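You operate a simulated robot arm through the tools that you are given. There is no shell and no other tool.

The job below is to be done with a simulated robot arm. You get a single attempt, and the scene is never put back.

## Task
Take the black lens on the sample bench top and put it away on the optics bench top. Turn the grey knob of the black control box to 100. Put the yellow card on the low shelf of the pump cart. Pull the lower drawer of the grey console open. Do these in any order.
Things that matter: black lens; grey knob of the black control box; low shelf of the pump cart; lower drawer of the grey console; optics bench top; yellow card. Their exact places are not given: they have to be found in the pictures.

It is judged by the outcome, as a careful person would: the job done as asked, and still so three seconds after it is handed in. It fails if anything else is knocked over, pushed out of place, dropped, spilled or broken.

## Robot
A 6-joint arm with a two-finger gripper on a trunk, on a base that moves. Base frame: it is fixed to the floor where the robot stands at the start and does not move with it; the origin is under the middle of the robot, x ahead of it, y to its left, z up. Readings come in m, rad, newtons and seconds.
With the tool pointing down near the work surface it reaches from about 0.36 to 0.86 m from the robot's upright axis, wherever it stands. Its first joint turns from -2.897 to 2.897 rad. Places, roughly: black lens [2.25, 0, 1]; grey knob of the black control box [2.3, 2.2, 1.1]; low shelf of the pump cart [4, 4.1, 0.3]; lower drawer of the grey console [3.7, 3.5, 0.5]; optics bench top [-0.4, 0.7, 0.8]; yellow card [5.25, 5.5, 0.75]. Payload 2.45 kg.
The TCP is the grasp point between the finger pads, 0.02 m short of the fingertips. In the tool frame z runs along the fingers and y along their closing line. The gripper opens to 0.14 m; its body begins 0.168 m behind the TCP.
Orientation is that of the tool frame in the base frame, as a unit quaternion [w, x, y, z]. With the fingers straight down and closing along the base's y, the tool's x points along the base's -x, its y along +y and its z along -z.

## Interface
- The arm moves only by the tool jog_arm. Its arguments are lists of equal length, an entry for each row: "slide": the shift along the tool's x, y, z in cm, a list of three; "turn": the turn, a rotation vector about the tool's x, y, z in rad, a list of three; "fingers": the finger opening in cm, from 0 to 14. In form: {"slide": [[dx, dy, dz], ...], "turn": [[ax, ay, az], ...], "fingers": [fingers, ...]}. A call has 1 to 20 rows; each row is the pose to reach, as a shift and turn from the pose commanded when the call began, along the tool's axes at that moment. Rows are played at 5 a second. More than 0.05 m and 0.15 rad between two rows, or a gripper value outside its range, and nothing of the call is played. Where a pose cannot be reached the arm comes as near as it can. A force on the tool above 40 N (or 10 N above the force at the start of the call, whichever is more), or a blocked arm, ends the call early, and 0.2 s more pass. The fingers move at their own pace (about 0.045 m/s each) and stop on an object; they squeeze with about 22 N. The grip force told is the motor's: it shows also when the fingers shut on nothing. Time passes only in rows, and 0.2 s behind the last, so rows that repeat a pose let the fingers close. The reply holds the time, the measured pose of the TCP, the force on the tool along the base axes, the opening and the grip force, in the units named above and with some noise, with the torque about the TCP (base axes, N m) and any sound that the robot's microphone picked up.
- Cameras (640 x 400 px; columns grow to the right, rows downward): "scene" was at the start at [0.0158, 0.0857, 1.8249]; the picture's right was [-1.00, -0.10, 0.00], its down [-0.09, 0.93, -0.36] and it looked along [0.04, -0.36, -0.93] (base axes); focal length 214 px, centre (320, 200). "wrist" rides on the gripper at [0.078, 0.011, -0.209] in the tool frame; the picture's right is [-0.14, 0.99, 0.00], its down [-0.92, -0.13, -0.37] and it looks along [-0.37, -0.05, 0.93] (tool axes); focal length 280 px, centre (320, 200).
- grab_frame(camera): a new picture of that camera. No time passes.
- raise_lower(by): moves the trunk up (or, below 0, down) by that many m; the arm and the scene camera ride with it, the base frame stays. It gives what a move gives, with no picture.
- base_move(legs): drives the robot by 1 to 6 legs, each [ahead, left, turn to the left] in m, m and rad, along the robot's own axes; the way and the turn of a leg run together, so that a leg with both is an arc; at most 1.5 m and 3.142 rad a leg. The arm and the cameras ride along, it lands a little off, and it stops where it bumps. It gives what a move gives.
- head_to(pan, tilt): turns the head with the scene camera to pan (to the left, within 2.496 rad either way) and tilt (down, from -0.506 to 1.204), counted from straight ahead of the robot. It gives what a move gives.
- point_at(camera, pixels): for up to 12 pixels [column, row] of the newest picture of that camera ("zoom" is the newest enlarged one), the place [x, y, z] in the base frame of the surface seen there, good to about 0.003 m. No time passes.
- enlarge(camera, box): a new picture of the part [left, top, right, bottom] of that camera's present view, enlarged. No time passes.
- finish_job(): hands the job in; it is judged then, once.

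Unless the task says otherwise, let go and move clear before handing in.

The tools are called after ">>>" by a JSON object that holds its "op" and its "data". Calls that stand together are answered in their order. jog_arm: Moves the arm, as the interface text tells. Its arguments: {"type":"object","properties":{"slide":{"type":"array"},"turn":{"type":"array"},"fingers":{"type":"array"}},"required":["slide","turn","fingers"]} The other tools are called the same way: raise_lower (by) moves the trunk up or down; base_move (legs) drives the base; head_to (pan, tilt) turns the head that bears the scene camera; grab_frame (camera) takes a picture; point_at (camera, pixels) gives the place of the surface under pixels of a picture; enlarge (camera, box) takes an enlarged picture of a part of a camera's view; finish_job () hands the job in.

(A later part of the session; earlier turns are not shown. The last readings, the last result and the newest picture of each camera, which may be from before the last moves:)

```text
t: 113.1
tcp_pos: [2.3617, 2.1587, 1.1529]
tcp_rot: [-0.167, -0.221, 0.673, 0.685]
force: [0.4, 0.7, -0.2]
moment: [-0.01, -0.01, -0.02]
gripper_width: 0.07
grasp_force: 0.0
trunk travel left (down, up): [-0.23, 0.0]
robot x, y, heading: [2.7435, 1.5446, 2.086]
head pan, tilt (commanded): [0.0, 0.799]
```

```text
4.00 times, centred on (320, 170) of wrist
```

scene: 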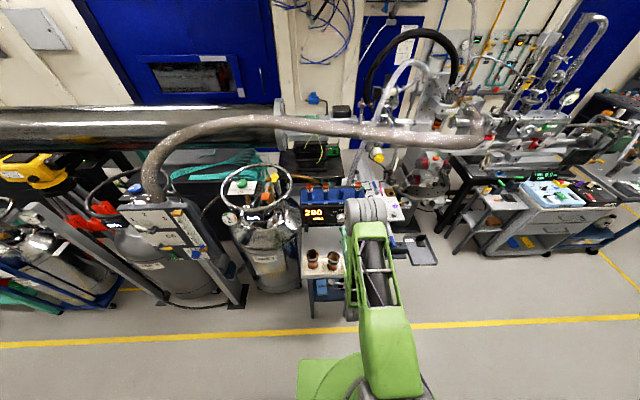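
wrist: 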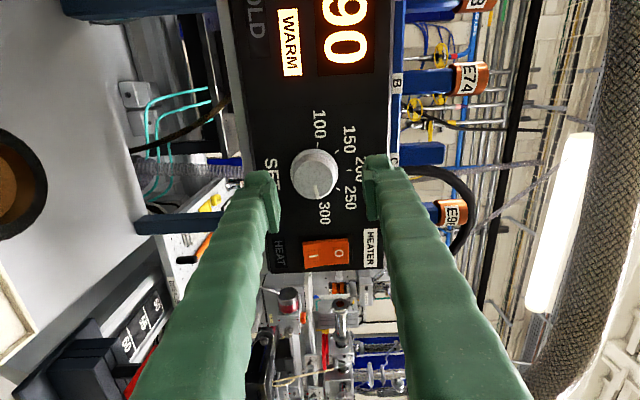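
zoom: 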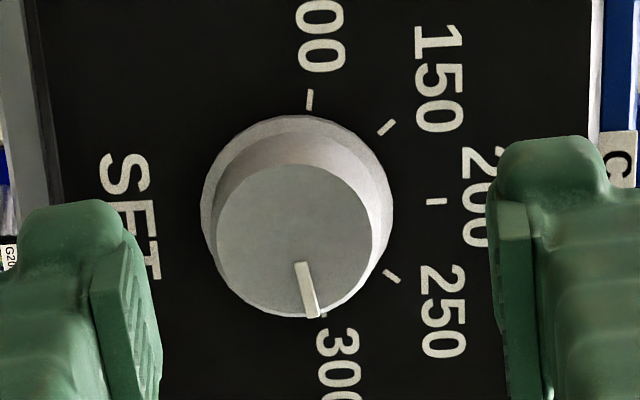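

>>> {"op": "point_at", "data": {"camera": "zoom", "pixels": [[295, 240], [295, 180], [290, 300], [228, 240], [362, 240], [310, 98], [436, 201], [322, 318], [250, 200], [340, 280], [250, 280], [340, 200]]}}

```text
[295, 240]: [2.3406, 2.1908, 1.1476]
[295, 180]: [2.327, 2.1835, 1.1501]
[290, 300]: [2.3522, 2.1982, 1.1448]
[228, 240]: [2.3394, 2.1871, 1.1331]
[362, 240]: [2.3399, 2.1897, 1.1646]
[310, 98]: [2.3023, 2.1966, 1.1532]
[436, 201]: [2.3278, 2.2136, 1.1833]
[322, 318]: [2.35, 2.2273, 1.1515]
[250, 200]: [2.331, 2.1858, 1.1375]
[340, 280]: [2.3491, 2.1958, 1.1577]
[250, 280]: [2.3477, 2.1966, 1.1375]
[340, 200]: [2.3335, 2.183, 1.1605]
```

Knob face centre: u≈3.147, z≈1.149; I'll shift 2 mm down and advance 3.7 cm so the pads straddle the knob.

>>> {"op": "jog_arm", "data": {"slide": [[0.05, -0.2, 1.3], [0.08, -0.2, 2.5], [0.08, -0.2, 3.7]], "turn": [[0, 0, 0], [0, 0, 0], [0, 0, 0]], "fingers": [7, 7, 7]}}

>>> {"op": "grab_frame", "data": {"camera": "wrist"}}

```text
t: 113.9
tcp_pos: [2.3409, 2.1902, 1.1511]
tcp_rot: [-0.166, -0.222, 0.672, 0.686]
force: [0.2, 0.0, 0.2]
moment: [0.0, -0.01, -0.02]
gripper_width: 0.0701
grasp_force: 0.0
trunk travel left (down, up): [-0.23, 0.0]
robot x, y, heading: [2.7444, 1.5444, 2.088]
head pan, tilt (commanded): [0.0, 0.799]
```

```text
taken
```

wrist: 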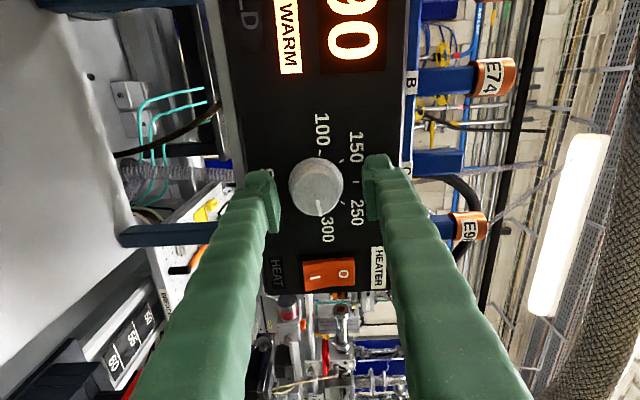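

The TCP is at u=3.147, n=0.612, z=1.151. Zooming to double-check centring between the pads before gripping.

>>> {"op": "enlarge", "data": {"camera": "wrist", "box": [255, 140, 385, 240]}}

```text
4.00 times, centred on (320, 190) of wrist
```

zoom: 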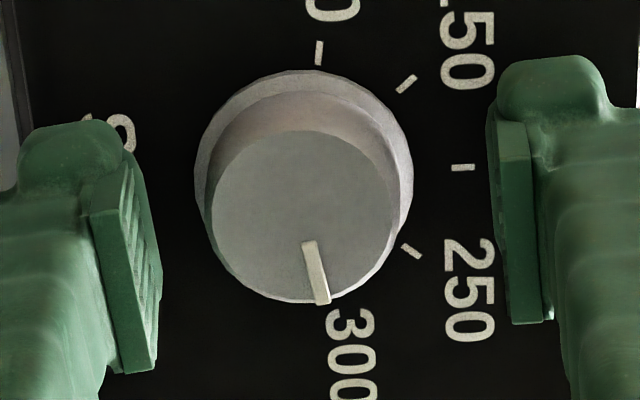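

The knob centre (zoom (306,215)) is ~2.5 mm below mid-pads; I'll shift by that and close the fingers.

>>> {"op": "jog_arm", "data": {"slide": [[0, -0.25, 0], [0, -0.25, 0], [0, -0.25, 0], [0, -0.25, 0], [0, -0.25, 0]], "turn": [[0, 0, 0], [0, 0, 0], [0, 0, 0], [0, 0, 0], [0, 0, 0]], "fingers": [7, 5, 3, 0, 0]}}

>>> {"op": "grab_frame", "data": {"camera": "wrist"}}

```text
t: 115.1
tcp_pos: [2.3421, 2.1895, 1.1474]
tcp_rot: [-0.167, -0.223, 0.673, 0.686]
force: [0.5, -0.8, -5.0]
moment: [-0.02, -0.04, 0.02]
gripper_width: 0.0395
grasp_force: 40.1
trunk travel left (down, up): [-0.23, 0.0]
robot x, y, heading: [2.7458, 1.5454, 2.088]
head pan, tilt (commanded): [0.0, 0.799]
```

```text
taken
```

wrist: 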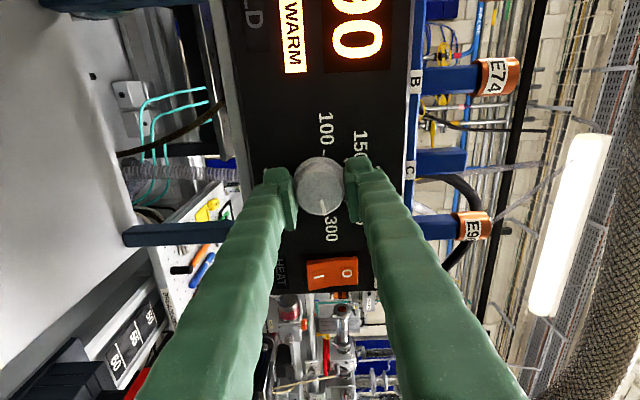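

Knob gripped (3.95 cm). Now rotate counter-clockwise (negative about tool z) a first 0.45 rad and check the display.

>>> {"op": "jog_arm", "data": {"slide": [[0, 0, 0], [0, 0, 0], [0, 0, 0], [0, 0, 0], [0, 0, 0]], "turn": [[0, 0, -0.1], [0, 0, -0.2], [0, 0, -0.3], [0, 0, -0.4], [0, 0, -0.5]], "fingers": [0, 0, 0, 0, 0]}}

>>> {"op": "grab_frame", "data": {"camera": "wrist"}}

>>> {"op": "enlarge", "data": {"camera": "scene", "box": [290, 170, 390, 260]}}

```text
t: 116.3
tcp_pos: [2.3416, 2.1905, 1.1503]
tcp_rot: [0.009, -0.383, 0.596, 0.706]
force: [7.1, -11.5, -4.6]
moment: [0.11, 0.04, -0.28]
gripper_width: 0.0398
grasp_force: 45.1
trunk travel left (down, up): [-0.23, 0.0]
robot x, y, heading: [2.7436, 1.5447, 2.088]
head pan, tilt (commanded): [0.0, 0.799]
```

```text
taken
```

wrist: 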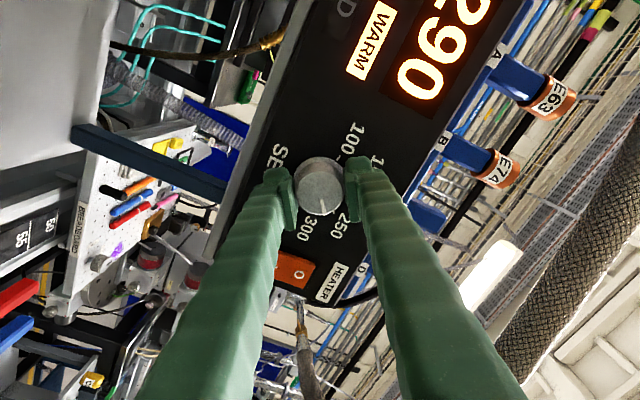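

```text
4.44 times, centred on (340, 215) of scene
```

zoom: 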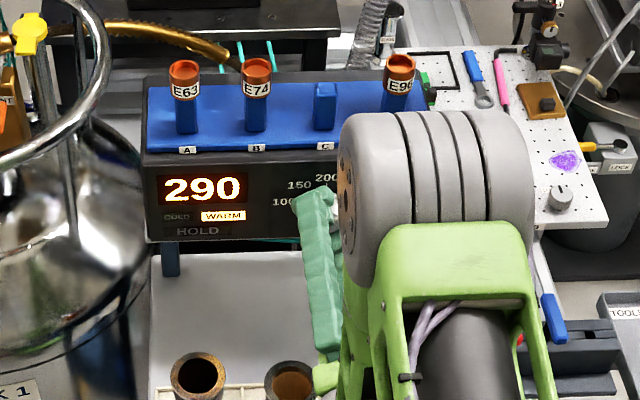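

The pointer appears to turn with the fingers; the display stays at 290 (probably the actual temperature, not the setpoint). I'll zoom to confirm the pointer moved against the scale.

>>> {"op": "enlarge", "data": {"camera": "wrist", "box": [265, 140, 385, 250]}}

```text
3.64 times, centred on (325, 195) of wrist
```

zoom: 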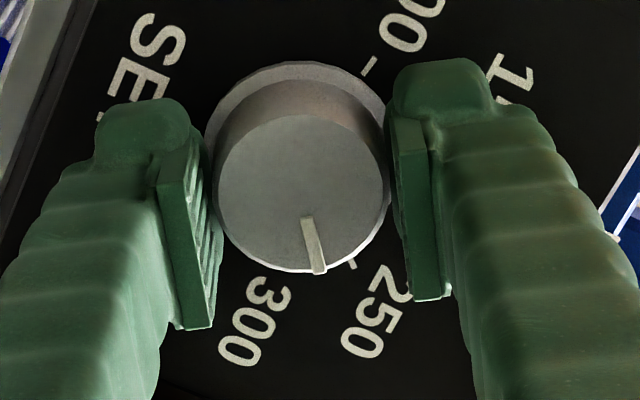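

The pointer now reads between 250 and 300 — the knob turns with the grip. Continuing −1.2 rad.

>>> {"op": "jog_arm", "data": {"slide": [[0, 0, 0], [0, 0, 0], [0, 0, 0], [0, 0, 0], [0, 0, 0], [0, 0, 0], [0, 0, 0], [0, 0, 0], [0, 0, 0], [0, 0, 0]], "turn": [[0, 0, -0.12], [0, 0, -0.24], [0, 0, -0.36], [0, 0, -0.48], [0, 0, -0.6], [0, 0, -0.72], [0, 0, -0.84], [0, 0, -0.96], [0, 0, -1.08], [0, 0, -1.2]], "fingers": [0, 0, 0, 0, 0, 0, 0, 0, 0, 0]}}

>>> {"op": "enlarge", "data": {"camera": "wrist", "box": [245, 120, 405, 270]}}

>>> {"op": "enlarge", "data": {"camera": "scene", "box": [290, 150, 430, 320]}}

```text
t: 118.5
tcp_pos: [2.3405, 2.189, 1.15]
tcp_rot: [-0.406, 0.652, -0.273, -0.579]
force: [-2.9, -16.3, 6.0]
moment: [-0.05, 0.0, 0.2]
gripper_width: 0.0395
grasp_force: 45.1
trunk travel left (down, up): [-0.23, 0.0]
robot x, y, heading: [2.7456, 1.5433, 2.085]
head pan, tilt (commanded): [0.0, 0.799]
```

```text
2.67 times, centred on (325, 195) of wrist
```

zoom: 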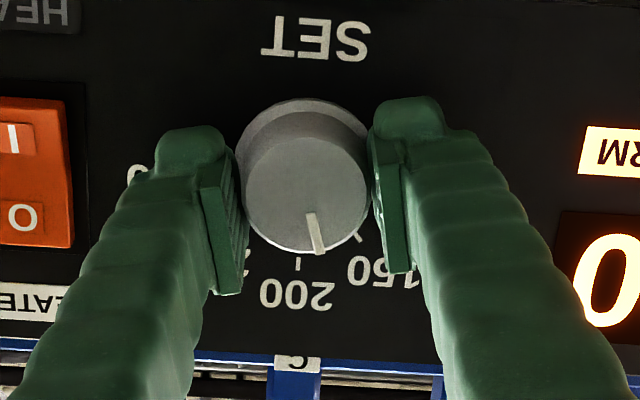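

```text
2.35 times, centred on (360, 235) of scene
```

zoom: 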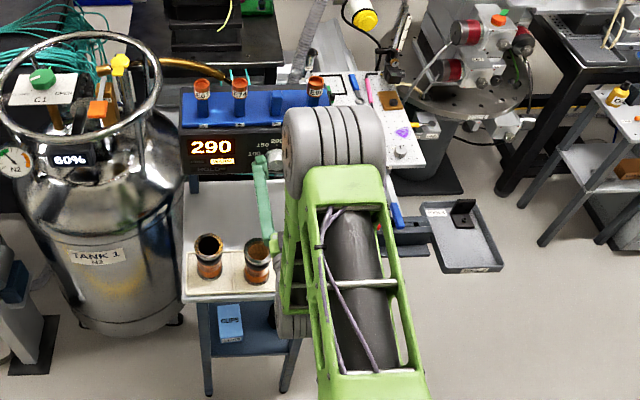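

Pointer now at about 182. Continuing −1.15 rad, then fine tune.

>>> {"op": "jog_arm", "data": {"slide": [[0, 0, 0], [0, 0, 0], [0, 0, 0], [0, 0, 0], [0, 0, 0], [0, 0, 0], [0, 0, 0], [0, 0, 0], [0, 0, 0], [0, 0, 0]], "turn": [[0, 0, -0.12], [0, 0, -0.24], [0, 0, -0.36], [0, 0, -0.48], [0, 0, -0.6], [0, 0, -0.72], [0, 0, -0.84], [0, 0, -0.96], [0, 0, -1.08], [0, 0, -1.15]], "fingers": [0, 0, 0, 0, 0, 0, 0, 0, 0, 0]}}

>>> {"op": "enlarge", "data": {"camera": "wrist", "box": [245, 120, 405, 270]}}

>>> {"op": "enlarge", "data": {"camera": "scene", "box": [290, 150, 430, 320]}}

```text
t: 120.7
tcp_pos: [2.3407, 2.1899, 1.1476]
tcp_rot: [-0.655, 0.697, 0.124, -0.265]
force: [-10.1, -19.6, -5.0]
moment: [-0.5, 0.74, 0.56]
gripper_width: 0.0397
grasp_force: 45.4
trunk travel left (down, up): [-0.23, 0.0]
robot x, y, heading: [2.743, 1.5408, 2.084]
head pan, tilt (commanded): [0.0, 0.799]
```

```text
2.67 times, centred on (325, 195) of wrist
```

zoom: 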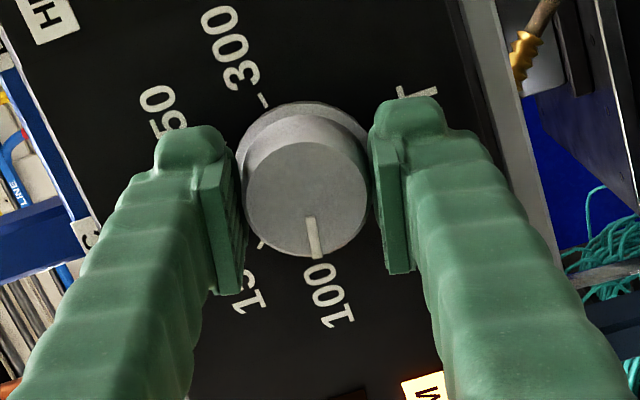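

```text
2.35 times, centred on (360, 235) of scene
```

zoom: 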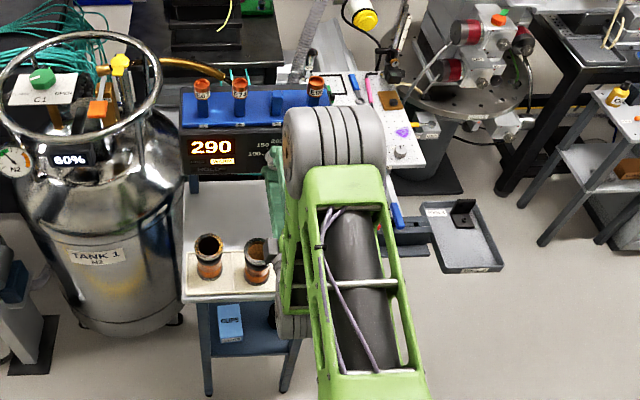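

The torque about the knob axis rose to ~0.9 N·m, suggesting an end stop; pointer appears to be at the 100 label. I'll measure the pointer angle closely.

>>> {"op": "enlarge", "data": {"camera": "wrist", "box": [275, 145, 375, 245]}}

```text
4.00 times, centred on (325, 195) of wrist
```

zoom: 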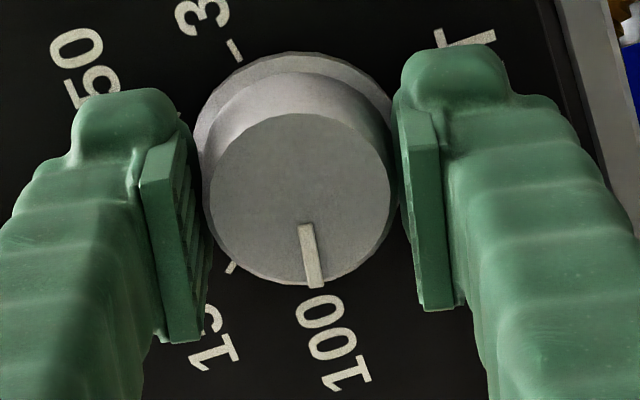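

>>> {"op": "point_at", "data": {"camera": "zoom", "pixels": [[305, 227], [315, 284], [310, 255], [300, 200], [235, 52], [232, 267], [300, 130], [225, 200], [378, 200], [338, 330], [460, 35]]}}

```text
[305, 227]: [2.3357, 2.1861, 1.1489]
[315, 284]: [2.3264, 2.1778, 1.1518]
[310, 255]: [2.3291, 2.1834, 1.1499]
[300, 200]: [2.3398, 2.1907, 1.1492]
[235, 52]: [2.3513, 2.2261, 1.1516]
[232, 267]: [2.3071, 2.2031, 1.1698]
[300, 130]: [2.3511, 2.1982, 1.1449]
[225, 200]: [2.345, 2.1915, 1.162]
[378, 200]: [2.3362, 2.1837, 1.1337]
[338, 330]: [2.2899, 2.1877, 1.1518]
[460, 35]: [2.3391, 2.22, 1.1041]
```

Measured pointer is ~11–13° above horizontal-left (≈112). I'll rotate a further −0.14 rad and see whether it follows.

>>> {"op": "jog_arm", "data": {"slide": [[0, 0, 0], [0, 0, 0], [0, 0, 0]], "turn": [[0, 0, -0.07], [0, 0, -0.14], [0, 0, -0.14]], "fingers": [0, 0, 0]}}

>>> {"op": "enlarge", "data": {"camera": "wrist", "box": [275, 145, 375, 245]}}

```text
t: 121.5
tcp_pos: [2.3421, 2.191, 1.1473]
tcp_rot: [-0.672, 0.687, 0.17, -0.217]
force: [-0.8, -13.0, -10.4]
moment: [-0.5, 0.55, -0.11]
gripper_width: 0.0402
grasp_force: 45.1
trunk travel left (down, up): [-0.23, 0.0]
robot x, y, heading: [2.7442, 1.543, 2.084]
head pan, tilt (commanded): [0.0, 0.799]
```

```text
4.00 times, centred on (325, 195) of wrist
```

zoom: 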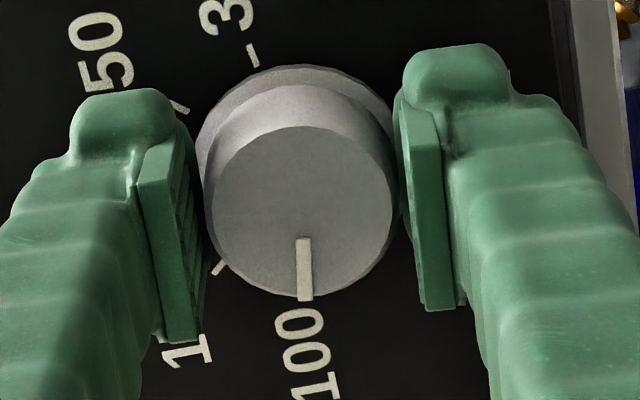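

The pointer rotated less than the gripper this time (slipping), suggesting it's near the end stop. Measuring it again.

>>> {"op": "point_at", "data": {"camera": "zoom", "pixels": [[302, 243], [307, 296], [304, 270], [302, 212], [253, 55], [180, 108], [218, 267], [302, 135], [302, 285], [215, 212], [388, 212], [306, 330]]}}

```text
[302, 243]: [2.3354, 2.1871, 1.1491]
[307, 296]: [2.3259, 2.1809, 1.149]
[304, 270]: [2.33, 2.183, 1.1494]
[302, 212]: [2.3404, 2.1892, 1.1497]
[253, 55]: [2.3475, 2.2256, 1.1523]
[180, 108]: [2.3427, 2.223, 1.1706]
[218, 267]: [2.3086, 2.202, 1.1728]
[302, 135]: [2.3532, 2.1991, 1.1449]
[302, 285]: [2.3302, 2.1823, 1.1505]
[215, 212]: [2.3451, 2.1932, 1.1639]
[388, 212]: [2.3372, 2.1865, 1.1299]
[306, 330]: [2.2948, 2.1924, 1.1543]
```

The pointer is roughly 7° above the 100 direction and now resists (~0.7 N·m). I'll release the fingers and look at the pointer unobstructed.

>>> {"op": "jog_arm", "data": {"slide": [[0, 0, 0], [0, 0, 0], [0, 0, 0], [0, 0, 0]], "turn": [[0, 0, 0], [0, 0, 0], [0, 0, 0], [0, 0, 0]], "fingers": [5, 6.5, 7, 7]}}

>>> {"op": "enlarge", "data": {"camera": "wrist", "box": [265, 135, 385, 255]}}

```text
t: 122.5
tcp_pos: [2.3415, 2.1907, 1.1485]
tcp_rot: [-0.671, 0.687, 0.17, -0.219]
force: [-0.4, 0.8, 0.0]
moment: [-0.03, -0.01, 0.01]
gripper_width: 0.0701
grasp_force: 0.0
trunk travel left (down, up): [-0.23, 0.0]
robot x, y, heading: [2.7429, 1.5432, 2.086]
head pan, tilt (commanded): [0.0, 0.799]
```

```text
3.33 times, centred on (325, 195) of wrist
```

zoom: 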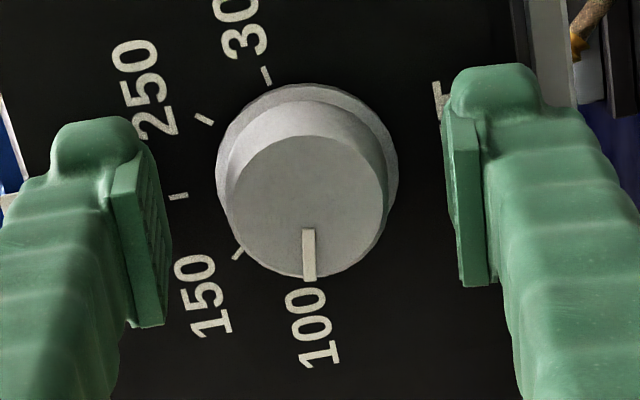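

After release the pointer still appears ~10° short of the 100 mark. I'll back off 8 cm to view the dial better from both cameras.

>>> {"op": "jog_arm", "data": {"slide": [[0, 0, -3], [0, 0, -6], [0, 0, -9]], "turn": [[0, 0, 0], [0, 0, 0], [0, 0, 0]], "fingers": [7, 7, 7]}}

>>> {"op": "enlarge", "data": {"camera": "wrist", "box": [275, 115, 375, 205]}}

>>> {"op": "enlarge", "data": {"camera": "scene", "box": [320, 190, 370, 240]}}

```text
t: 123.3
tcp_pos: [2.3878, 2.1116, 1.1465]
tcp_rot: [-0.672, 0.687, 0.17, -0.219]
force: [-1.0, -0.5, 0.2]
moment: [0.02, -0.02, -0.04]
gripper_width: 0.0701
grasp_force: 0.0
trunk travel left (down, up): [-0.23, 0.0]
robot x, y, heading: [2.7435, 1.539, 2.084]
head pan, tilt (commanded): [0.0, 0.799]
```

```text
4.44 times, centred on (325, 160) of wrist
```

zoom: 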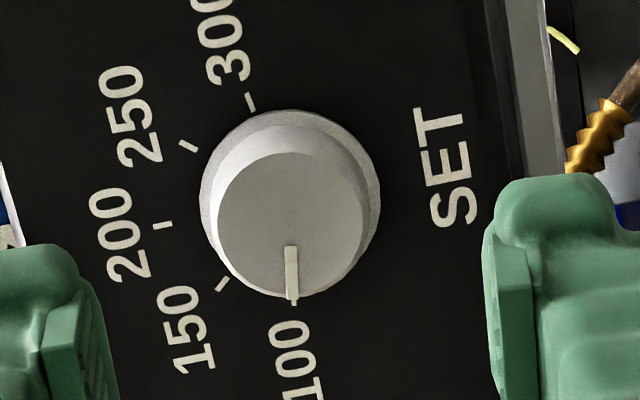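

```text
8.00 times, centred on (345, 215) of scene
```

zoom: 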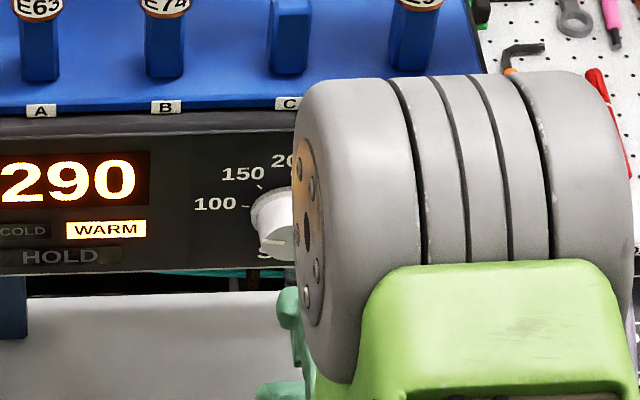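

Zooming tighter on the scene view of the dial's left half to compare the pointer with the 100 tick.

>>> {"op": "enlarge", "data": {"camera": "scene", "box": [342, 206, 360, 224]}}

```text
16.00 times, centred on (351, 215) of scene
```

zoom: 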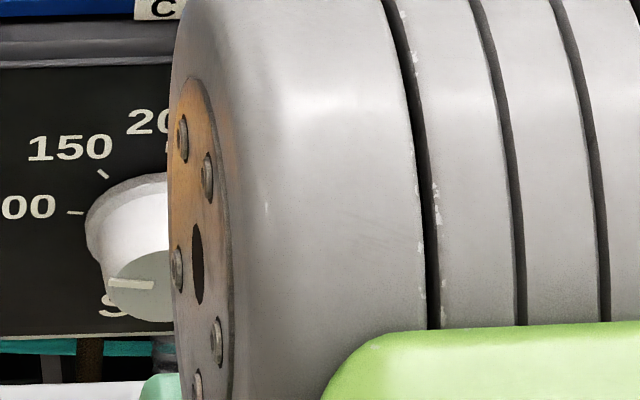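

Measurements are ambiguous (tick circle centre z≈1.153 vs knob face centre z≈1.1485), so I'll move the wrist camera onto the knob's axis for a parallax-free reading of pointer vs ticks.

>>> {"op": "jog_arm", "data": {"slide": [[-3.9, -0.5, 0], [-7.8, -1.0, 0]], "turn": [[0, 0, 0], [0, 0, 0]], "fingers": [7, 7]}}

>>> {"op": "grab_frame", "data": {"camera": "wrist"}}

>>> {"op": "enlarge", "data": {"camera": "wrist", "box": [270, 40, 370, 140]}}

```text
t: 123.9
tcp_pos: [2.3213, 2.0707, 1.1634]
tcp_rot: [-0.672, 0.687, 0.171, -0.217]
force: [-1.0, -0.2, -0.3]
moment: [-0.01, -0.01, -0.09]
gripper_width: 0.0701
grasp_force: 0.1
trunk travel left (down, up): [-0.23, 0.0]
robot x, y, heading: [2.7441, 1.5377, 2.083]
head pan, tilt (commanded): [0.0, 0.799]
```

```text
taken
```

wrist: 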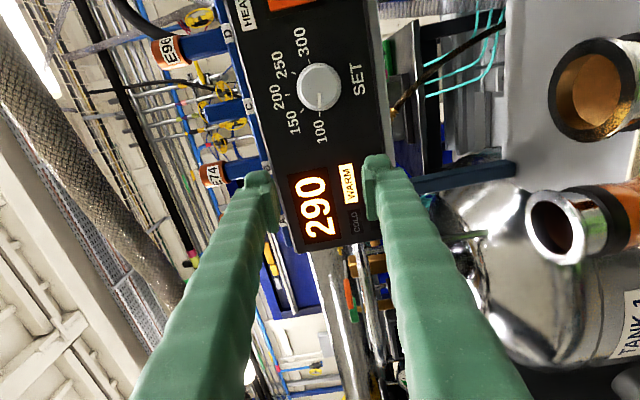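

```text
4.00 times, centred on (320, 90) of wrist
```

zoom: 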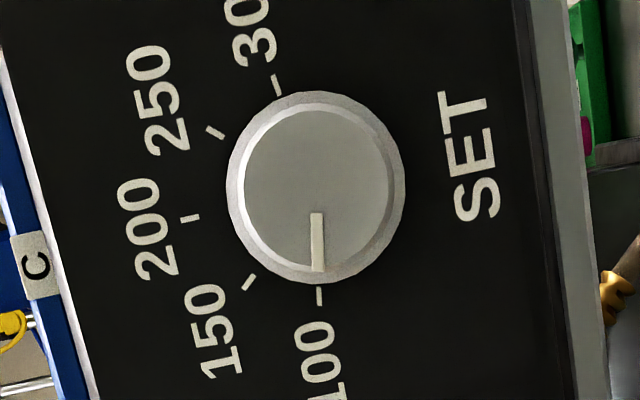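

On-axis view settles it: the pointer (316,213)-(318,272) lines up exactly with the 100 tick (319,297); the scale spans ±80° and the knob is at its 100 end. Knob done. Now roll the tool back and restore a neutral pose.

>>> {"op": "jog_arm", "data": {"slide": [[0, 0, 0], [0, 0, 0], [0, 0, 0], [0, 0, 0], [0, 0, 0], [0, 0, 0], [0, 0, 0], [0, 0, 0], [0, 0, 0], [0, 0, 0]], "turn": [[0, 0, 0.149], [0, 0, 0.298], [0, 0, 0.447], [0, 0, 0.596], [0, 0, 0.745], [0, 0, 0.894], [0, 0, 1.043], [0, 0, 1.192], [0, 0, 1.341], [0, 0, 1.48]], "fingers": [7, 7, 7, 7, 7, 7, 7, 7, 7, 7]}}

```text
t: 126.1
tcp_pos: [2.3242, 2.0735, 1.1636]
tcp_rot: [-0.347, 0.622, -0.338, -0.615]
force: [0.4, -0.1, 0.2]
moment: [0.0, -0.01, 0.0]
gripper_width: 0.07
grasp_force: 0.0
trunk travel left (down, up): [-0.23, 0.0]
robot x, y, heading: [2.7416, 1.5405, 2.087]
head pan, tilt (commanded): [0.0, 0.799]
```

Tilting back to vertical while easing back a few centimetres.

>>> {"op": "jog_arm", "data": {"slide": [[0, 0, 0], [0, 0, 0], [0, 0, 0], [0, 0, -1], [0, 0, -2], [0, 0, -3], [0, 0, -4.5], [0, 0, -6], [0, 0, -7.5], [0, 0, -9], [0, 0, -10]], "turn": [[0, 0.143, 0], [0, 0.286, 0], [0, 0.429, 0], [0, 0.572, 0], [0, 0.715, 0], [0, 0.858, 0], [0, 1.0, 0], [0, 1.143, 0], [0, 1.286, 0], [0, 1.429, 0], [0, 1.571, 0]], "fingers": [7, 7, 7, 7, 7, 7, 7, 7, 7, 7, 7]}}

>>> {"op": "grab_frame", "data": {"camera": "scene"}}

```text
t: 128.5
tcp_pos: [2.3959, 1.9774, 1.1354]
tcp_rot: [-0.076, 0.877, -0.475, 0.002]
force: [-0.4, -2.7, -0.8]
moment: [0.34, -0.19, -0.06]
gripper_width: 0.0704
grasp_force: 0.1
out of reach, approached as far as the arm can: row 8, 9, 10, 11
trunk travel left (down, up): [-0.23, 0.0]
robot x, y, heading: [2.7444, 1.5432, 2.08]
head pan, tilt (commanded): [0.0, 0.799]
```

```text
taken
```

scene: 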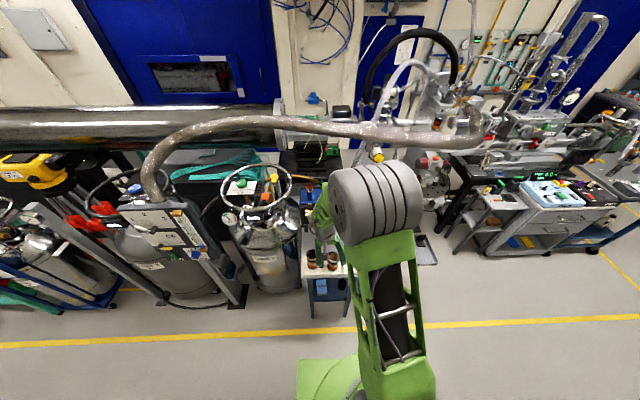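

There is a small moment (0.34 N·m) and the arm stopped slightly off its target. I'll check both views for contact.

>>> {"op": "grab_frame", "data": {"camera": "wrist"}}

>>> {"op": "enlarge", "data": {"camera": "scene", "box": [270, 150, 440, 330]}}

```text
taken
```

wrist: 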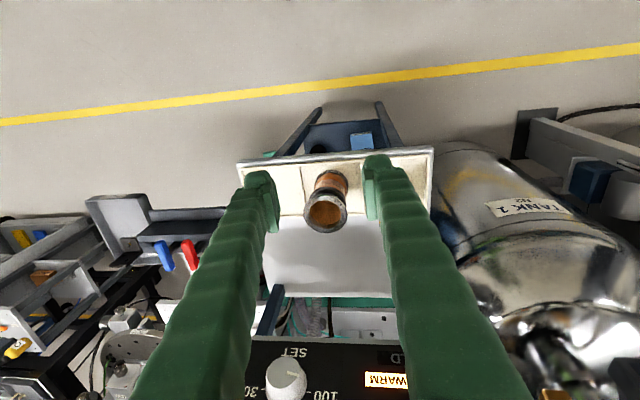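

```text
2.22 times, centred on (355, 240) of scene
```

zoom: 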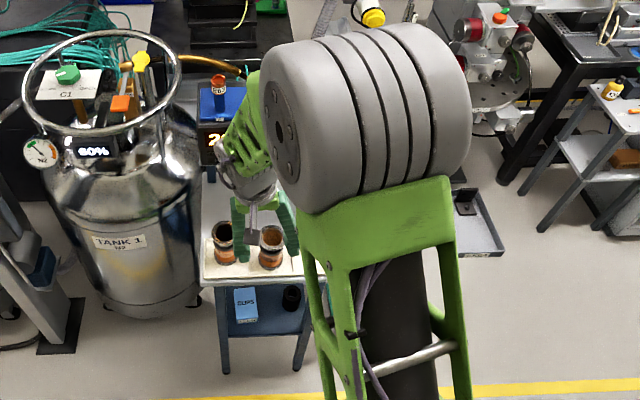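

>>> {"op": "point_at", "data": {"camera": "wrist", "pixels": [[325, 212], [333, 185], [345, 215], [285, 375], [265, 300], [330, 165], [380, 160], [440, 190]]}}

>>> {"op": "jog_arm", "data": {"slide": [[0, 0, 0]], "turn": [[0, 0, 0]], "fingers": [7]}}

```text
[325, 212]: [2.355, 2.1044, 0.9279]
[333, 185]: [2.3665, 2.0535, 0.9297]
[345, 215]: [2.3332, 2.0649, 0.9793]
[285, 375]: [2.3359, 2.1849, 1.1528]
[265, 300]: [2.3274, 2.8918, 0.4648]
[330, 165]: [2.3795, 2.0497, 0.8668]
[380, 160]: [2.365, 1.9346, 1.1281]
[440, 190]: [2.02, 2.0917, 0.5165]
```

```text
t: 128.9
tcp_pos: [2.3909, 1.9738, 1.1334]
tcp_rot: [-0.07, 0.873, -0.483, 0.0]
force: [-0.2, 0.3, 0.0]
moment: [0.02, 0.02, 0.02]
gripper_width: 0.07
grasp_force: 0.1
trunk travel left (down, up): [-0.23, 0.0]
robot x, y, heading: [2.7438, 1.5418, 2.085]
head pan, tilt (commanded): [0.0, 0.799]
```

That moment was transient; now all forces are zero and the jars are untouched. I'll raise the tool a bit and pull it in before driving.

>>> {"op": "jog_arm", "data": {"slide": [[0, 0, -4], [0, 0, -8], [3, 0, -9], [3, 0, -9]], "turn": [[0, 0, 0], [0, 0, 0], [0, 0, 0], [0, 0, 0]], "fingers": [7, 7, 7, 7]}}

>>> {"op": "base_move", "data": {"legs": [[0, 0, -1.5]]}}

>>> {"op": "head_to", "data": {"pan": 0.3, "tilt": 0.5}}

>>> {"op": "grab_frame", "data": {"camera": "scene"}}

```text
t: 129.9
tcp_pos: [2.4012, 1.9353, 1.2123]
tcp_rot: [-0.087, 0.871, -0.483, 0.0]
force: [-0.7, 0.6, -0.2]
moment: [-0.07, 0.0, -0.03]
gripper_width: 0.0698
grasp_force: 0.1
out of reach, approached as far as the arm can: row 1, 2, 3, 4
trunk travel left (down, up): [-0.23, 0.0]
robot x, y, heading: [2.7427, 1.543, 2.089]
head pan, tilt (commanded): [0.0, 0.799]
```

```text
t: 133.9
tcp_pos: [3.0911, 1.9283, 1.2132]
tcp_rot: [0.066, -0.333, 0.939, -0.057]
force: [0.4, 0.3, -0.1]
moment: [-0.03, 0.03, 0.04]
gripper_width: 0.0699
grasp_force: 0.0
trunk travel left (down, up): [-0.23, 0.0]
robot x, y, heading: [2.742, 1.539, 0.637]
head pan, tilt (commanded): [0.0, 0.799]
```

```text
t: 134.7
tcp_pos: [3.0905, 1.9291, 1.2134]
tcp_rot: [0.065, -0.333, 0.939, -0.057]
force: [-0.1, 1.0, -0.1]
moment: [0.01, 0.0, 0.01]
gripper_width: 0.0699
grasp_force: 0.1
trunk travel left (down, up): [-0.23, 0.0]
robot x, y, heading: [2.7433, 1.5416, 0.636]
head pan, tilt (commanded): [0.3, 0.499]
```

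```text
taken
```

scene: 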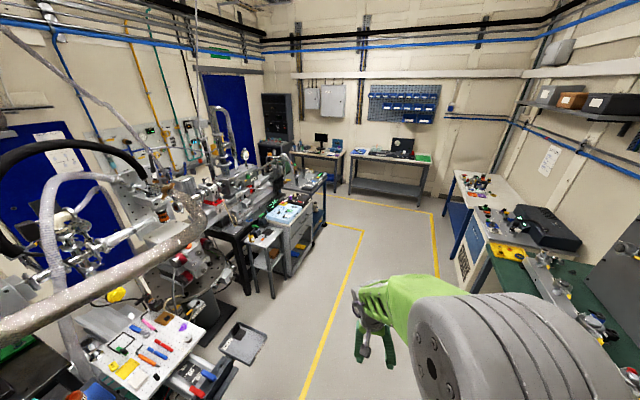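

I see the grey console at (285,225), the far tables at (320,160) and (390,170). Zooming on those.

>>> {"op": "enlarge", "data": {"camera": "scene", "box": [230, 170, 340, 300]}}

>>> {"op": "enlarge", "data": {"camera": "scene", "box": [250, 120, 450, 220]}}

>>> {"op": "point_at", "data": {"camera": "scene", "pixels": [[290, 225], [300, 245], [310, 185], [320, 160], [400, 160], [265, 240], [305, 215], [320, 230], [300, 270], [320, 270]]}}

```text
3.08 times, centred on (285, 235) of scene
```

zoom: 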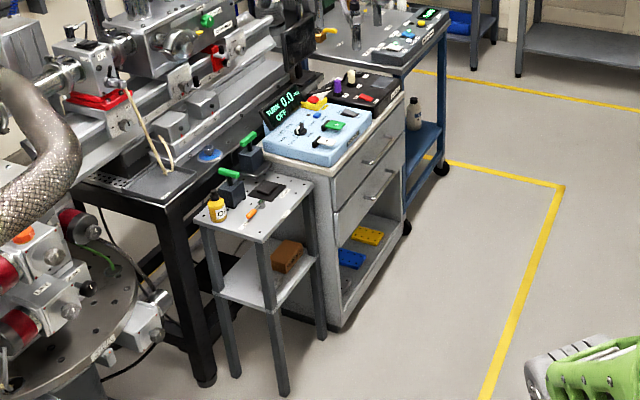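

```text
3.20 times, centred on (350, 170) of scene
```

zoom: 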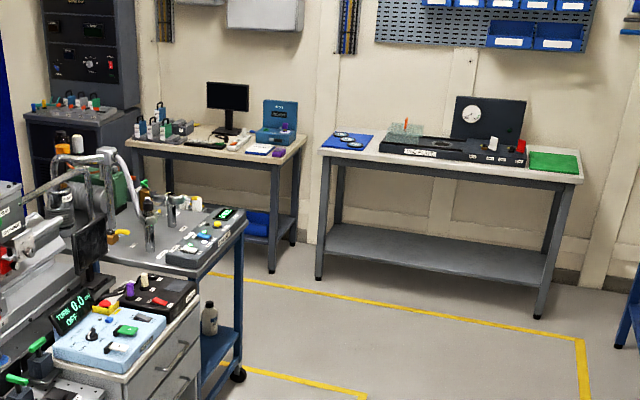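

```text
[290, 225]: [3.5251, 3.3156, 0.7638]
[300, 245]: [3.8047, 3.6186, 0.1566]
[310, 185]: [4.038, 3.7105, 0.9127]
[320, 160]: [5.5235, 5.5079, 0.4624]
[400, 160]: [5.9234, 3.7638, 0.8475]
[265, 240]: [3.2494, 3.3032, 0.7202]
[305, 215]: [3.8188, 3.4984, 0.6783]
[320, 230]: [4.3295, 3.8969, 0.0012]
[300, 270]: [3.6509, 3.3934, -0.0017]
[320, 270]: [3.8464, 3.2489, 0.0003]
```

The grey console front is at n≈0.93, u≈4.7–5.0; the pump cart (blue) is right beyond it. The yellow card should be on the far desk, so I'll drive down the lane to look.

>>> {"op": "base_move", "data": {"legs": [[0, 0, -0.07], [1.4, 0, 0], [1.0, 0, 0]]}}

>>> {"op": "head_to", "data": {"pan": 0.6, "tilt": 0.45}}

>>> {"op": "grab_frame", "data": {"camera": "scene"}}

```text
t: 146.8
tcp_pos: [5.1206, 3.1813, 1.213]
tcp_rot: [0.063, -0.301, 0.95, -0.059]
force: [-0.2, -0.3, 0.5]
moment: [-0.03, 0.03, 0.0]
gripper_width: 0.07
grasp_force: 0.0
trunk travel left (down, up): [-0.23, 0.0]
robot x, y, heading: [4.7554, 2.8181, 0.572]
head pan, tilt (commanded): [0.3, 0.499]
```

```text
t: 147.6
tcp_pos: [5.1211, 3.1812, 1.2125]
tcp_rot: [0.064, -0.301, 0.949, -0.06]
force: [0.1, -0.4, 0.1]
moment: [-0.03, -0.01, 0.01]
gripper_width: 0.0702
grasp_force: 0.0
trunk travel left (down, up): [-0.23, 0.0]
robot x, y, heading: [4.749, 2.8173, 0.566]
head pan, tilt (commanded): [0.6, 0.45]
```

```text
taken
```

scene: 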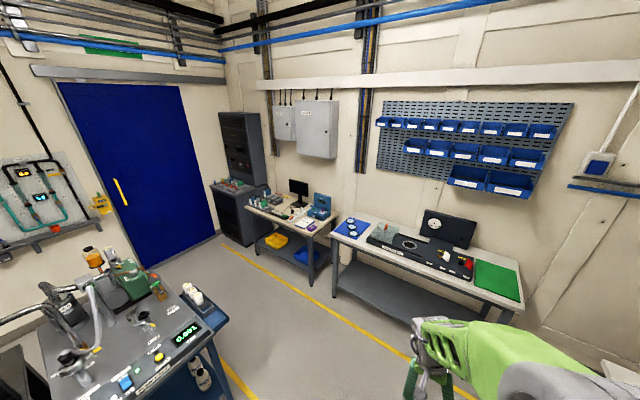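

>>> {"op": "enlarge", "data": {"camera": "scene", "box": [230, 170, 350, 280]}}

>>> {"op": "point_at", "data": {"camera": "scene", "pixels": [[310, 222], [300, 226], [280, 215], [265, 195], [330, 235], [333, 295], [225, 247], [340, 300], [240, 375], [305, 255], [270, 240]]}}

```text
3.64 times, centred on (290, 225) of scene
```

zoom: 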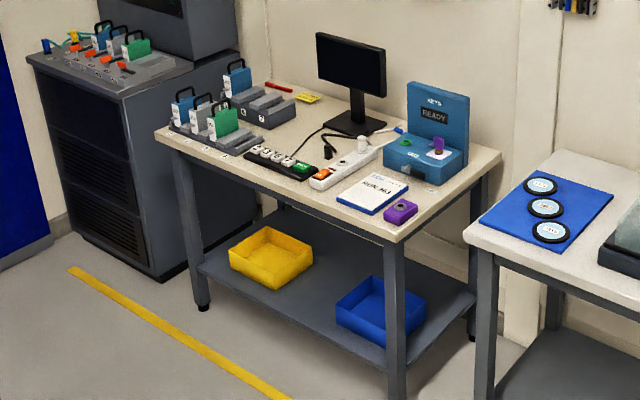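

```text
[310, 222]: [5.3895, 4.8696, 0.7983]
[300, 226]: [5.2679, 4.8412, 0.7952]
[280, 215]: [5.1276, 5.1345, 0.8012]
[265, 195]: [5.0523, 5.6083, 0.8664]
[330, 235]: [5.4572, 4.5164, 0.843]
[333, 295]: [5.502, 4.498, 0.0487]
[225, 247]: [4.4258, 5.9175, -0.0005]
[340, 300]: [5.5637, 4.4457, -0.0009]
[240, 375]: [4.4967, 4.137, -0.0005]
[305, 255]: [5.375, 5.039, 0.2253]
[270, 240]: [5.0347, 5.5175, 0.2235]
```

A small yellow card lies at zoom (305,97), near the back-left of the desk. Zooming in and measuring.

>>> {"op": "enlarge", "data": {"camera": "scene", "box": [265, 180, 315, 220]}}

```text
10.00 times, centred on (290, 200) of scene
```

zoom: 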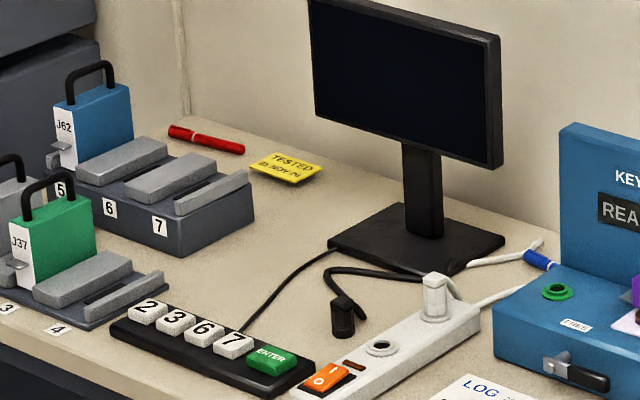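

>>> {"op": "point_at", "data": {"camera": "zoom", "pixels": [[285, 166], [252, 167], [278, 152], [320, 168], [296, 185], [240, 150], [170, 130], [200, 240], [330, 240], [420, 140], [230, 200], [300, 210]]}}

```text
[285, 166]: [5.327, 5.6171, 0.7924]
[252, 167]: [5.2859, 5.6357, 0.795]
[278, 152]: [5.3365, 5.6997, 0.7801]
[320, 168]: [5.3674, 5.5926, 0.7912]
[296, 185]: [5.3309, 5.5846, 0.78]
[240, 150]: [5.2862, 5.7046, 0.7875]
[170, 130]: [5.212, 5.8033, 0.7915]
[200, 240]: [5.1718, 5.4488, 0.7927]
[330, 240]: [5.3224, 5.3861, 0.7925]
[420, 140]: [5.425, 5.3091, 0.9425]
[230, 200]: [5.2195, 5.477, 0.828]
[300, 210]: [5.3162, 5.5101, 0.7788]
```

The yellow card is at ≈(5.325,5.625,0.79) → lane coords u≈7.50, n≈1.94, at the back of the desk. I'll measure desk front edge, the pump cart corner, monitor and wall clearance.

>>> {"op": "point_at", "data": {"camera": "scene", "pixels": [[210, 322], [195, 290], [225, 330], [160, 285], [200, 375], [305, 240], [246, 208], [330, 230], [305, 185], [293, 183], [290, 150], [340, 240]]}}

>>> {"op": "enlarge", "data": {"camera": "scene", "box": [0, 230, 260, 400]}}

```text
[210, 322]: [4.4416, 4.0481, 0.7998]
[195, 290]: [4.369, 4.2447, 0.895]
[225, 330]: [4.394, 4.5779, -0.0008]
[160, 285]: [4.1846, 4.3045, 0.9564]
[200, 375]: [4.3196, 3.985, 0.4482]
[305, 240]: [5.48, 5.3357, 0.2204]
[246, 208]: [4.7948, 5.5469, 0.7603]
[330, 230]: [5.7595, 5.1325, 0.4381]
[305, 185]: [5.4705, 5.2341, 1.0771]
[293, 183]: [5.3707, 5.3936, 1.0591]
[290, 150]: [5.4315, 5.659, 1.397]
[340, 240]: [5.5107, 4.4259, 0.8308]
```

```text
2.35 times, centred on (130, 315) of scene
```

zoom: 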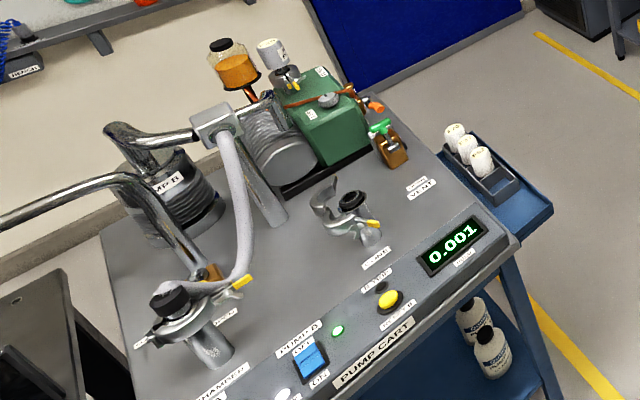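

The blue cart labelled "PUMP CART" has its front at n≈1.07, right end u≈5.95. The desk front edge is at u≈7.0. I'll drive ahead 0.92 m then strafe left along the desk aisle.

>>> {"op": "base_move", "data": {"legs": [[0.93, 0, 0], [0, 1.0, 0]]}}

>>> {"op": "head_to", "data": {"pan": 0.7, "tilt": 0.7}}

>>> {"op": "grab_frame", "data": {"camera": "scene"}}

>>> {"op": "head_to", "data": {"pan": 2.3, "tilt": 0.8}}

>>> {"op": "grab_frame", "data": {"camera": "scene"}}

```text
t: 160.9
tcp_pos: [5.3734, 4.4959, 1.2135]
tcp_rot: [0.062, -0.284, 0.955, -0.061]
force: [-0.5, 0.0, 0.0]
moment: [0.01, -0.02, 0.0]
gripper_width: 0.0701
grasp_force: 0.0
trunk travel left (down, up): [-0.23, 0.0]
robot x, y, heading: [4.9873, 4.1454, 0.53]
head pan, tilt (commanded): [0.6, 0.45]
```

```text
t: 161.7
tcp_pos: [5.373, 4.4939, 1.2121]
tcp_rot: [0.062, -0.283, 0.955, -0.06]
force: [0.0, 0.2, -0.5]
moment: [-0.03, -0.02, 0.0]
gripper_width: 0.07
grasp_force: 0.1
trunk travel left (down, up): [-0.23, 0.0]
robot x, y, heading: [4.9896, 4.1463, 0.532]
head pan, tilt (commanded): [0.7, 0.7]
```

```text
taken
```

scene: 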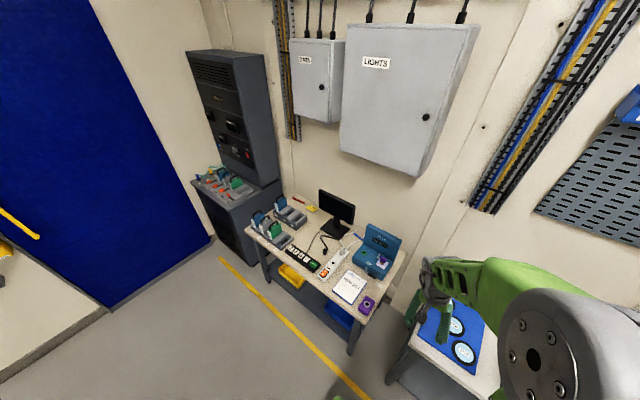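

```text
t: 163.4
tcp_pos: [5.3735, 4.4962, 1.2124]
tcp_rot: [0.062, -0.284, 0.955, -0.06]
force: [-0.5, -0.6, -0.1]
moment: [-0.01, -0.02, 0.02]
gripper_width: 0.07
grasp_force: 0.1
trunk travel left (down, up): [-0.23, 0.0]
robot x, y, heading: [4.9891, 4.1454, 0.532]
head pan, tilt (commanded): [2.3, 0.799]
```

```text
taken
```

scene: 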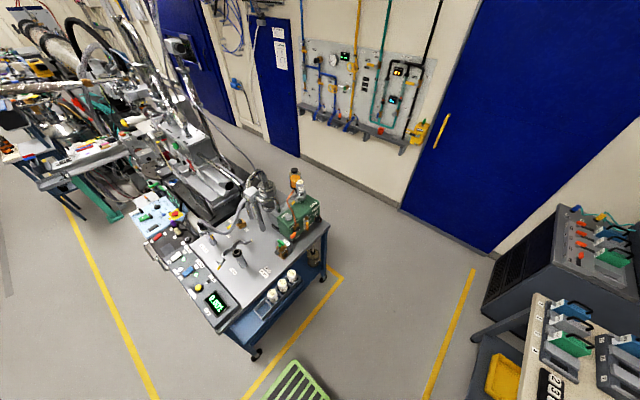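

Clear floor to the left; I'll check the pump cart's side tray clearance before strafing on.

>>> {"op": "point_at", "data": {"camera": "scene", "pixels": [[300, 285], [262, 315], [290, 300], [255, 352], [322, 278], [330, 225], [475, 280], [440, 350], [340, 275]]}}

>>> {"op": "enlarge", "data": {"camera": "scene", "box": [120, 160, 360, 370]}}

```text
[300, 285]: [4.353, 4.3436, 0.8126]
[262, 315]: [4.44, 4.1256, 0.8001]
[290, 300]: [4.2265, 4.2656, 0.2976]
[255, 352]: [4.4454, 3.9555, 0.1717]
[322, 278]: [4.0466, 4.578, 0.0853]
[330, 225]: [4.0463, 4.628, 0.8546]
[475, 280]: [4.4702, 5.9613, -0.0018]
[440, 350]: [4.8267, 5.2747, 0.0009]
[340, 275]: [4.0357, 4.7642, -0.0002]
```

```text
1.90 times, centred on (240, 265) of scene
```

zoom: 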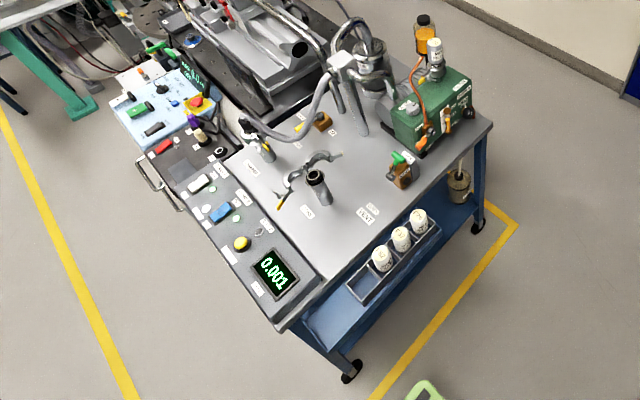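

The low shelf is at z≈0.298 and is reachable from the cart's end facing the aisle. Now strafe left to in front of the desk's card position.

>>> {"op": "base_move", "data": {"legs": [[0, 0.95, 0.03]]}}

>>> {"op": "head_to", "data": {"pan": 0.0, "tilt": 0.75}}

>>> {"op": "grab_frame", "data": {"camera": "scene"}}

>>> {"op": "grab_frame", "data": {"camera": "wrist"}}

```text
t: 171.9
tcp_pos: [4.8791, 5.3041, 1.2121]
tcp_rot: [0.063, -0.298, 0.951, -0.058]
force: [0.3, 1.0, -0.5]
moment: [-0.02, -0.04, 0.0]
gripper_width: 0.0699
grasp_force: 0.2
trunk travel left (down, up): [-0.23, 0.0]
robot x, y, heading: [4.5026, 4.9436, 0.56]
head pan, tilt (commanded): [2.3, 0.799]
```

```text
t: 174.1
tcp_pos: [4.8775, 5.3039, 1.2129]
tcp_rot: [0.063, -0.298, 0.951, -0.059]
force: [-0.2, 0.0, 0.0]
moment: [-0.02, 0.01, -0.01]
gripper_width: 0.0698
grasp_force: 0.1
trunk travel left (down, up): [-0.23, 0.0]
robot x, y, heading: [4.5018, 4.946, 0.562]
head pan, tilt (commanded): [0.0, 0.75]
```

```text
taken
```

scene: 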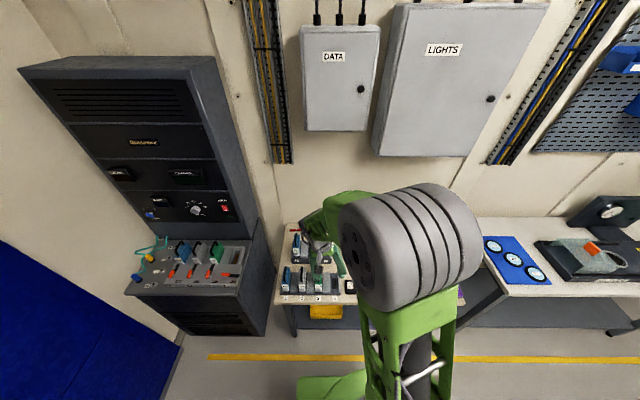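

```text
taken
```

wrist: 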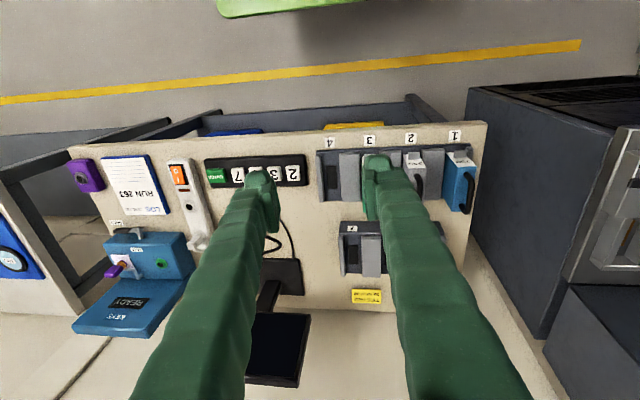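

The wrist camera sees the card at (366,296), behind the padlock station and next to the monitor. Zooming to measure.

>>> {"op": "enlarge", "data": {"camera": "wrist", "box": [320, 215, 420, 315]}}

>>> {"op": "point_at", "data": {"camera": "wrist", "pixels": [[352, 290], [381, 291], [381, 303], [353, 302], [366, 297], [345, 268], [380, 270], [300, 290], [305, 325], [245, 350], [350, 220], [400, 308]]}}

```text
4.00 times, centred on (370, 265) of wrist
```

zoom: 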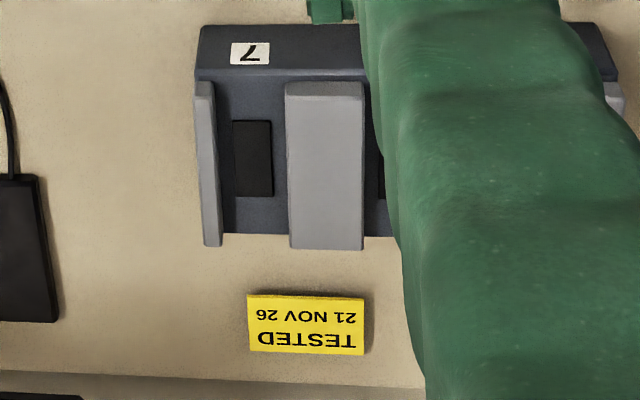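

```text
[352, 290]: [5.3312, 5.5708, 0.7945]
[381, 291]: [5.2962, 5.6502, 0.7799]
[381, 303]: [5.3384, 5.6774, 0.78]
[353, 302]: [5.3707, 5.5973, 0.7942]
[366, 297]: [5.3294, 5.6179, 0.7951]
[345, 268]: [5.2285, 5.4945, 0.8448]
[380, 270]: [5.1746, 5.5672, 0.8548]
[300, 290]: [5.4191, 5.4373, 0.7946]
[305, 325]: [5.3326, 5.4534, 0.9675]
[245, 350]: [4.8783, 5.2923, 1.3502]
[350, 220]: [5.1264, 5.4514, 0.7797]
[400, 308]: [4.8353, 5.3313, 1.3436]
```

The card's top is at z≈0.7945 over desk 0.780, so it's ~14 mm thick – good for edge gripping. Measuring its corners in the zoom.

>>> {"op": "point_at", "data": {"camera": "zoom", "pixels": [[252, 299], [360, 303], [360, 350], [254, 347], [306, 325], [200, 240], [328, 245], [50, 320], [20, 180], [300, 270], [150, 330], [300, 372]]}}

```text
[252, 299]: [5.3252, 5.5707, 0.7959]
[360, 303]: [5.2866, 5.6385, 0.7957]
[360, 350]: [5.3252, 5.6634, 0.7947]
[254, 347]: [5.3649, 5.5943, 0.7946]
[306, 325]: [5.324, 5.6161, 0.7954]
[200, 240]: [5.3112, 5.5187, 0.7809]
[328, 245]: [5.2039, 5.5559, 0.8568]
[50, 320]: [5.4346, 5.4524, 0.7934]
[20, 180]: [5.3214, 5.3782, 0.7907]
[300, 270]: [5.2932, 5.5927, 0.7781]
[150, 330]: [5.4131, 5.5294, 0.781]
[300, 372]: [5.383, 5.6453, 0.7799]
```

The card is 8.5 × 5.4 cm, long axis along n, centred at u≈7.496, n≈1.930, with the monitor edge ~10 cm to its right and the padlock station in front (top z≈0.857). I'll check the padlock heights and then move up close to the desk.

>>> {"op": "enlarge", "data": {"camera": "scene", "box": [265, 210, 365, 320]}}

>>> {"op": "point_at", "data": {"camera": "scene", "pixels": [[298, 240], [300, 250], [287, 275], [303, 275], [318, 270], [290, 232], [310, 290], [250, 320], [270, 330], [240, 250]]}}

```text
3.64 times, centred on (315, 265) of scene
```

zoom: 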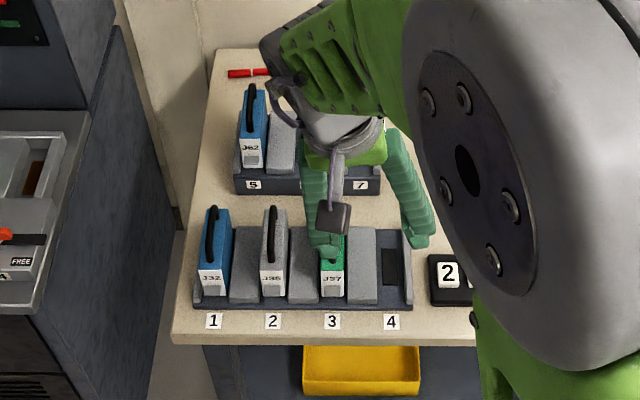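

```text
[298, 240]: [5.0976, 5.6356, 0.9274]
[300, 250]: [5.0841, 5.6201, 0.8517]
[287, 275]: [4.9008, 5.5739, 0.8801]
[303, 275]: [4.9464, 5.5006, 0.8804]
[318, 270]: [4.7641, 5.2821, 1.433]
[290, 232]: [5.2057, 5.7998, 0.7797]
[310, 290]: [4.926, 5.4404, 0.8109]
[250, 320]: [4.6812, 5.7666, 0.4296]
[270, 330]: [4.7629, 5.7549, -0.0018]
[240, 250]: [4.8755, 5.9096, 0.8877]
```

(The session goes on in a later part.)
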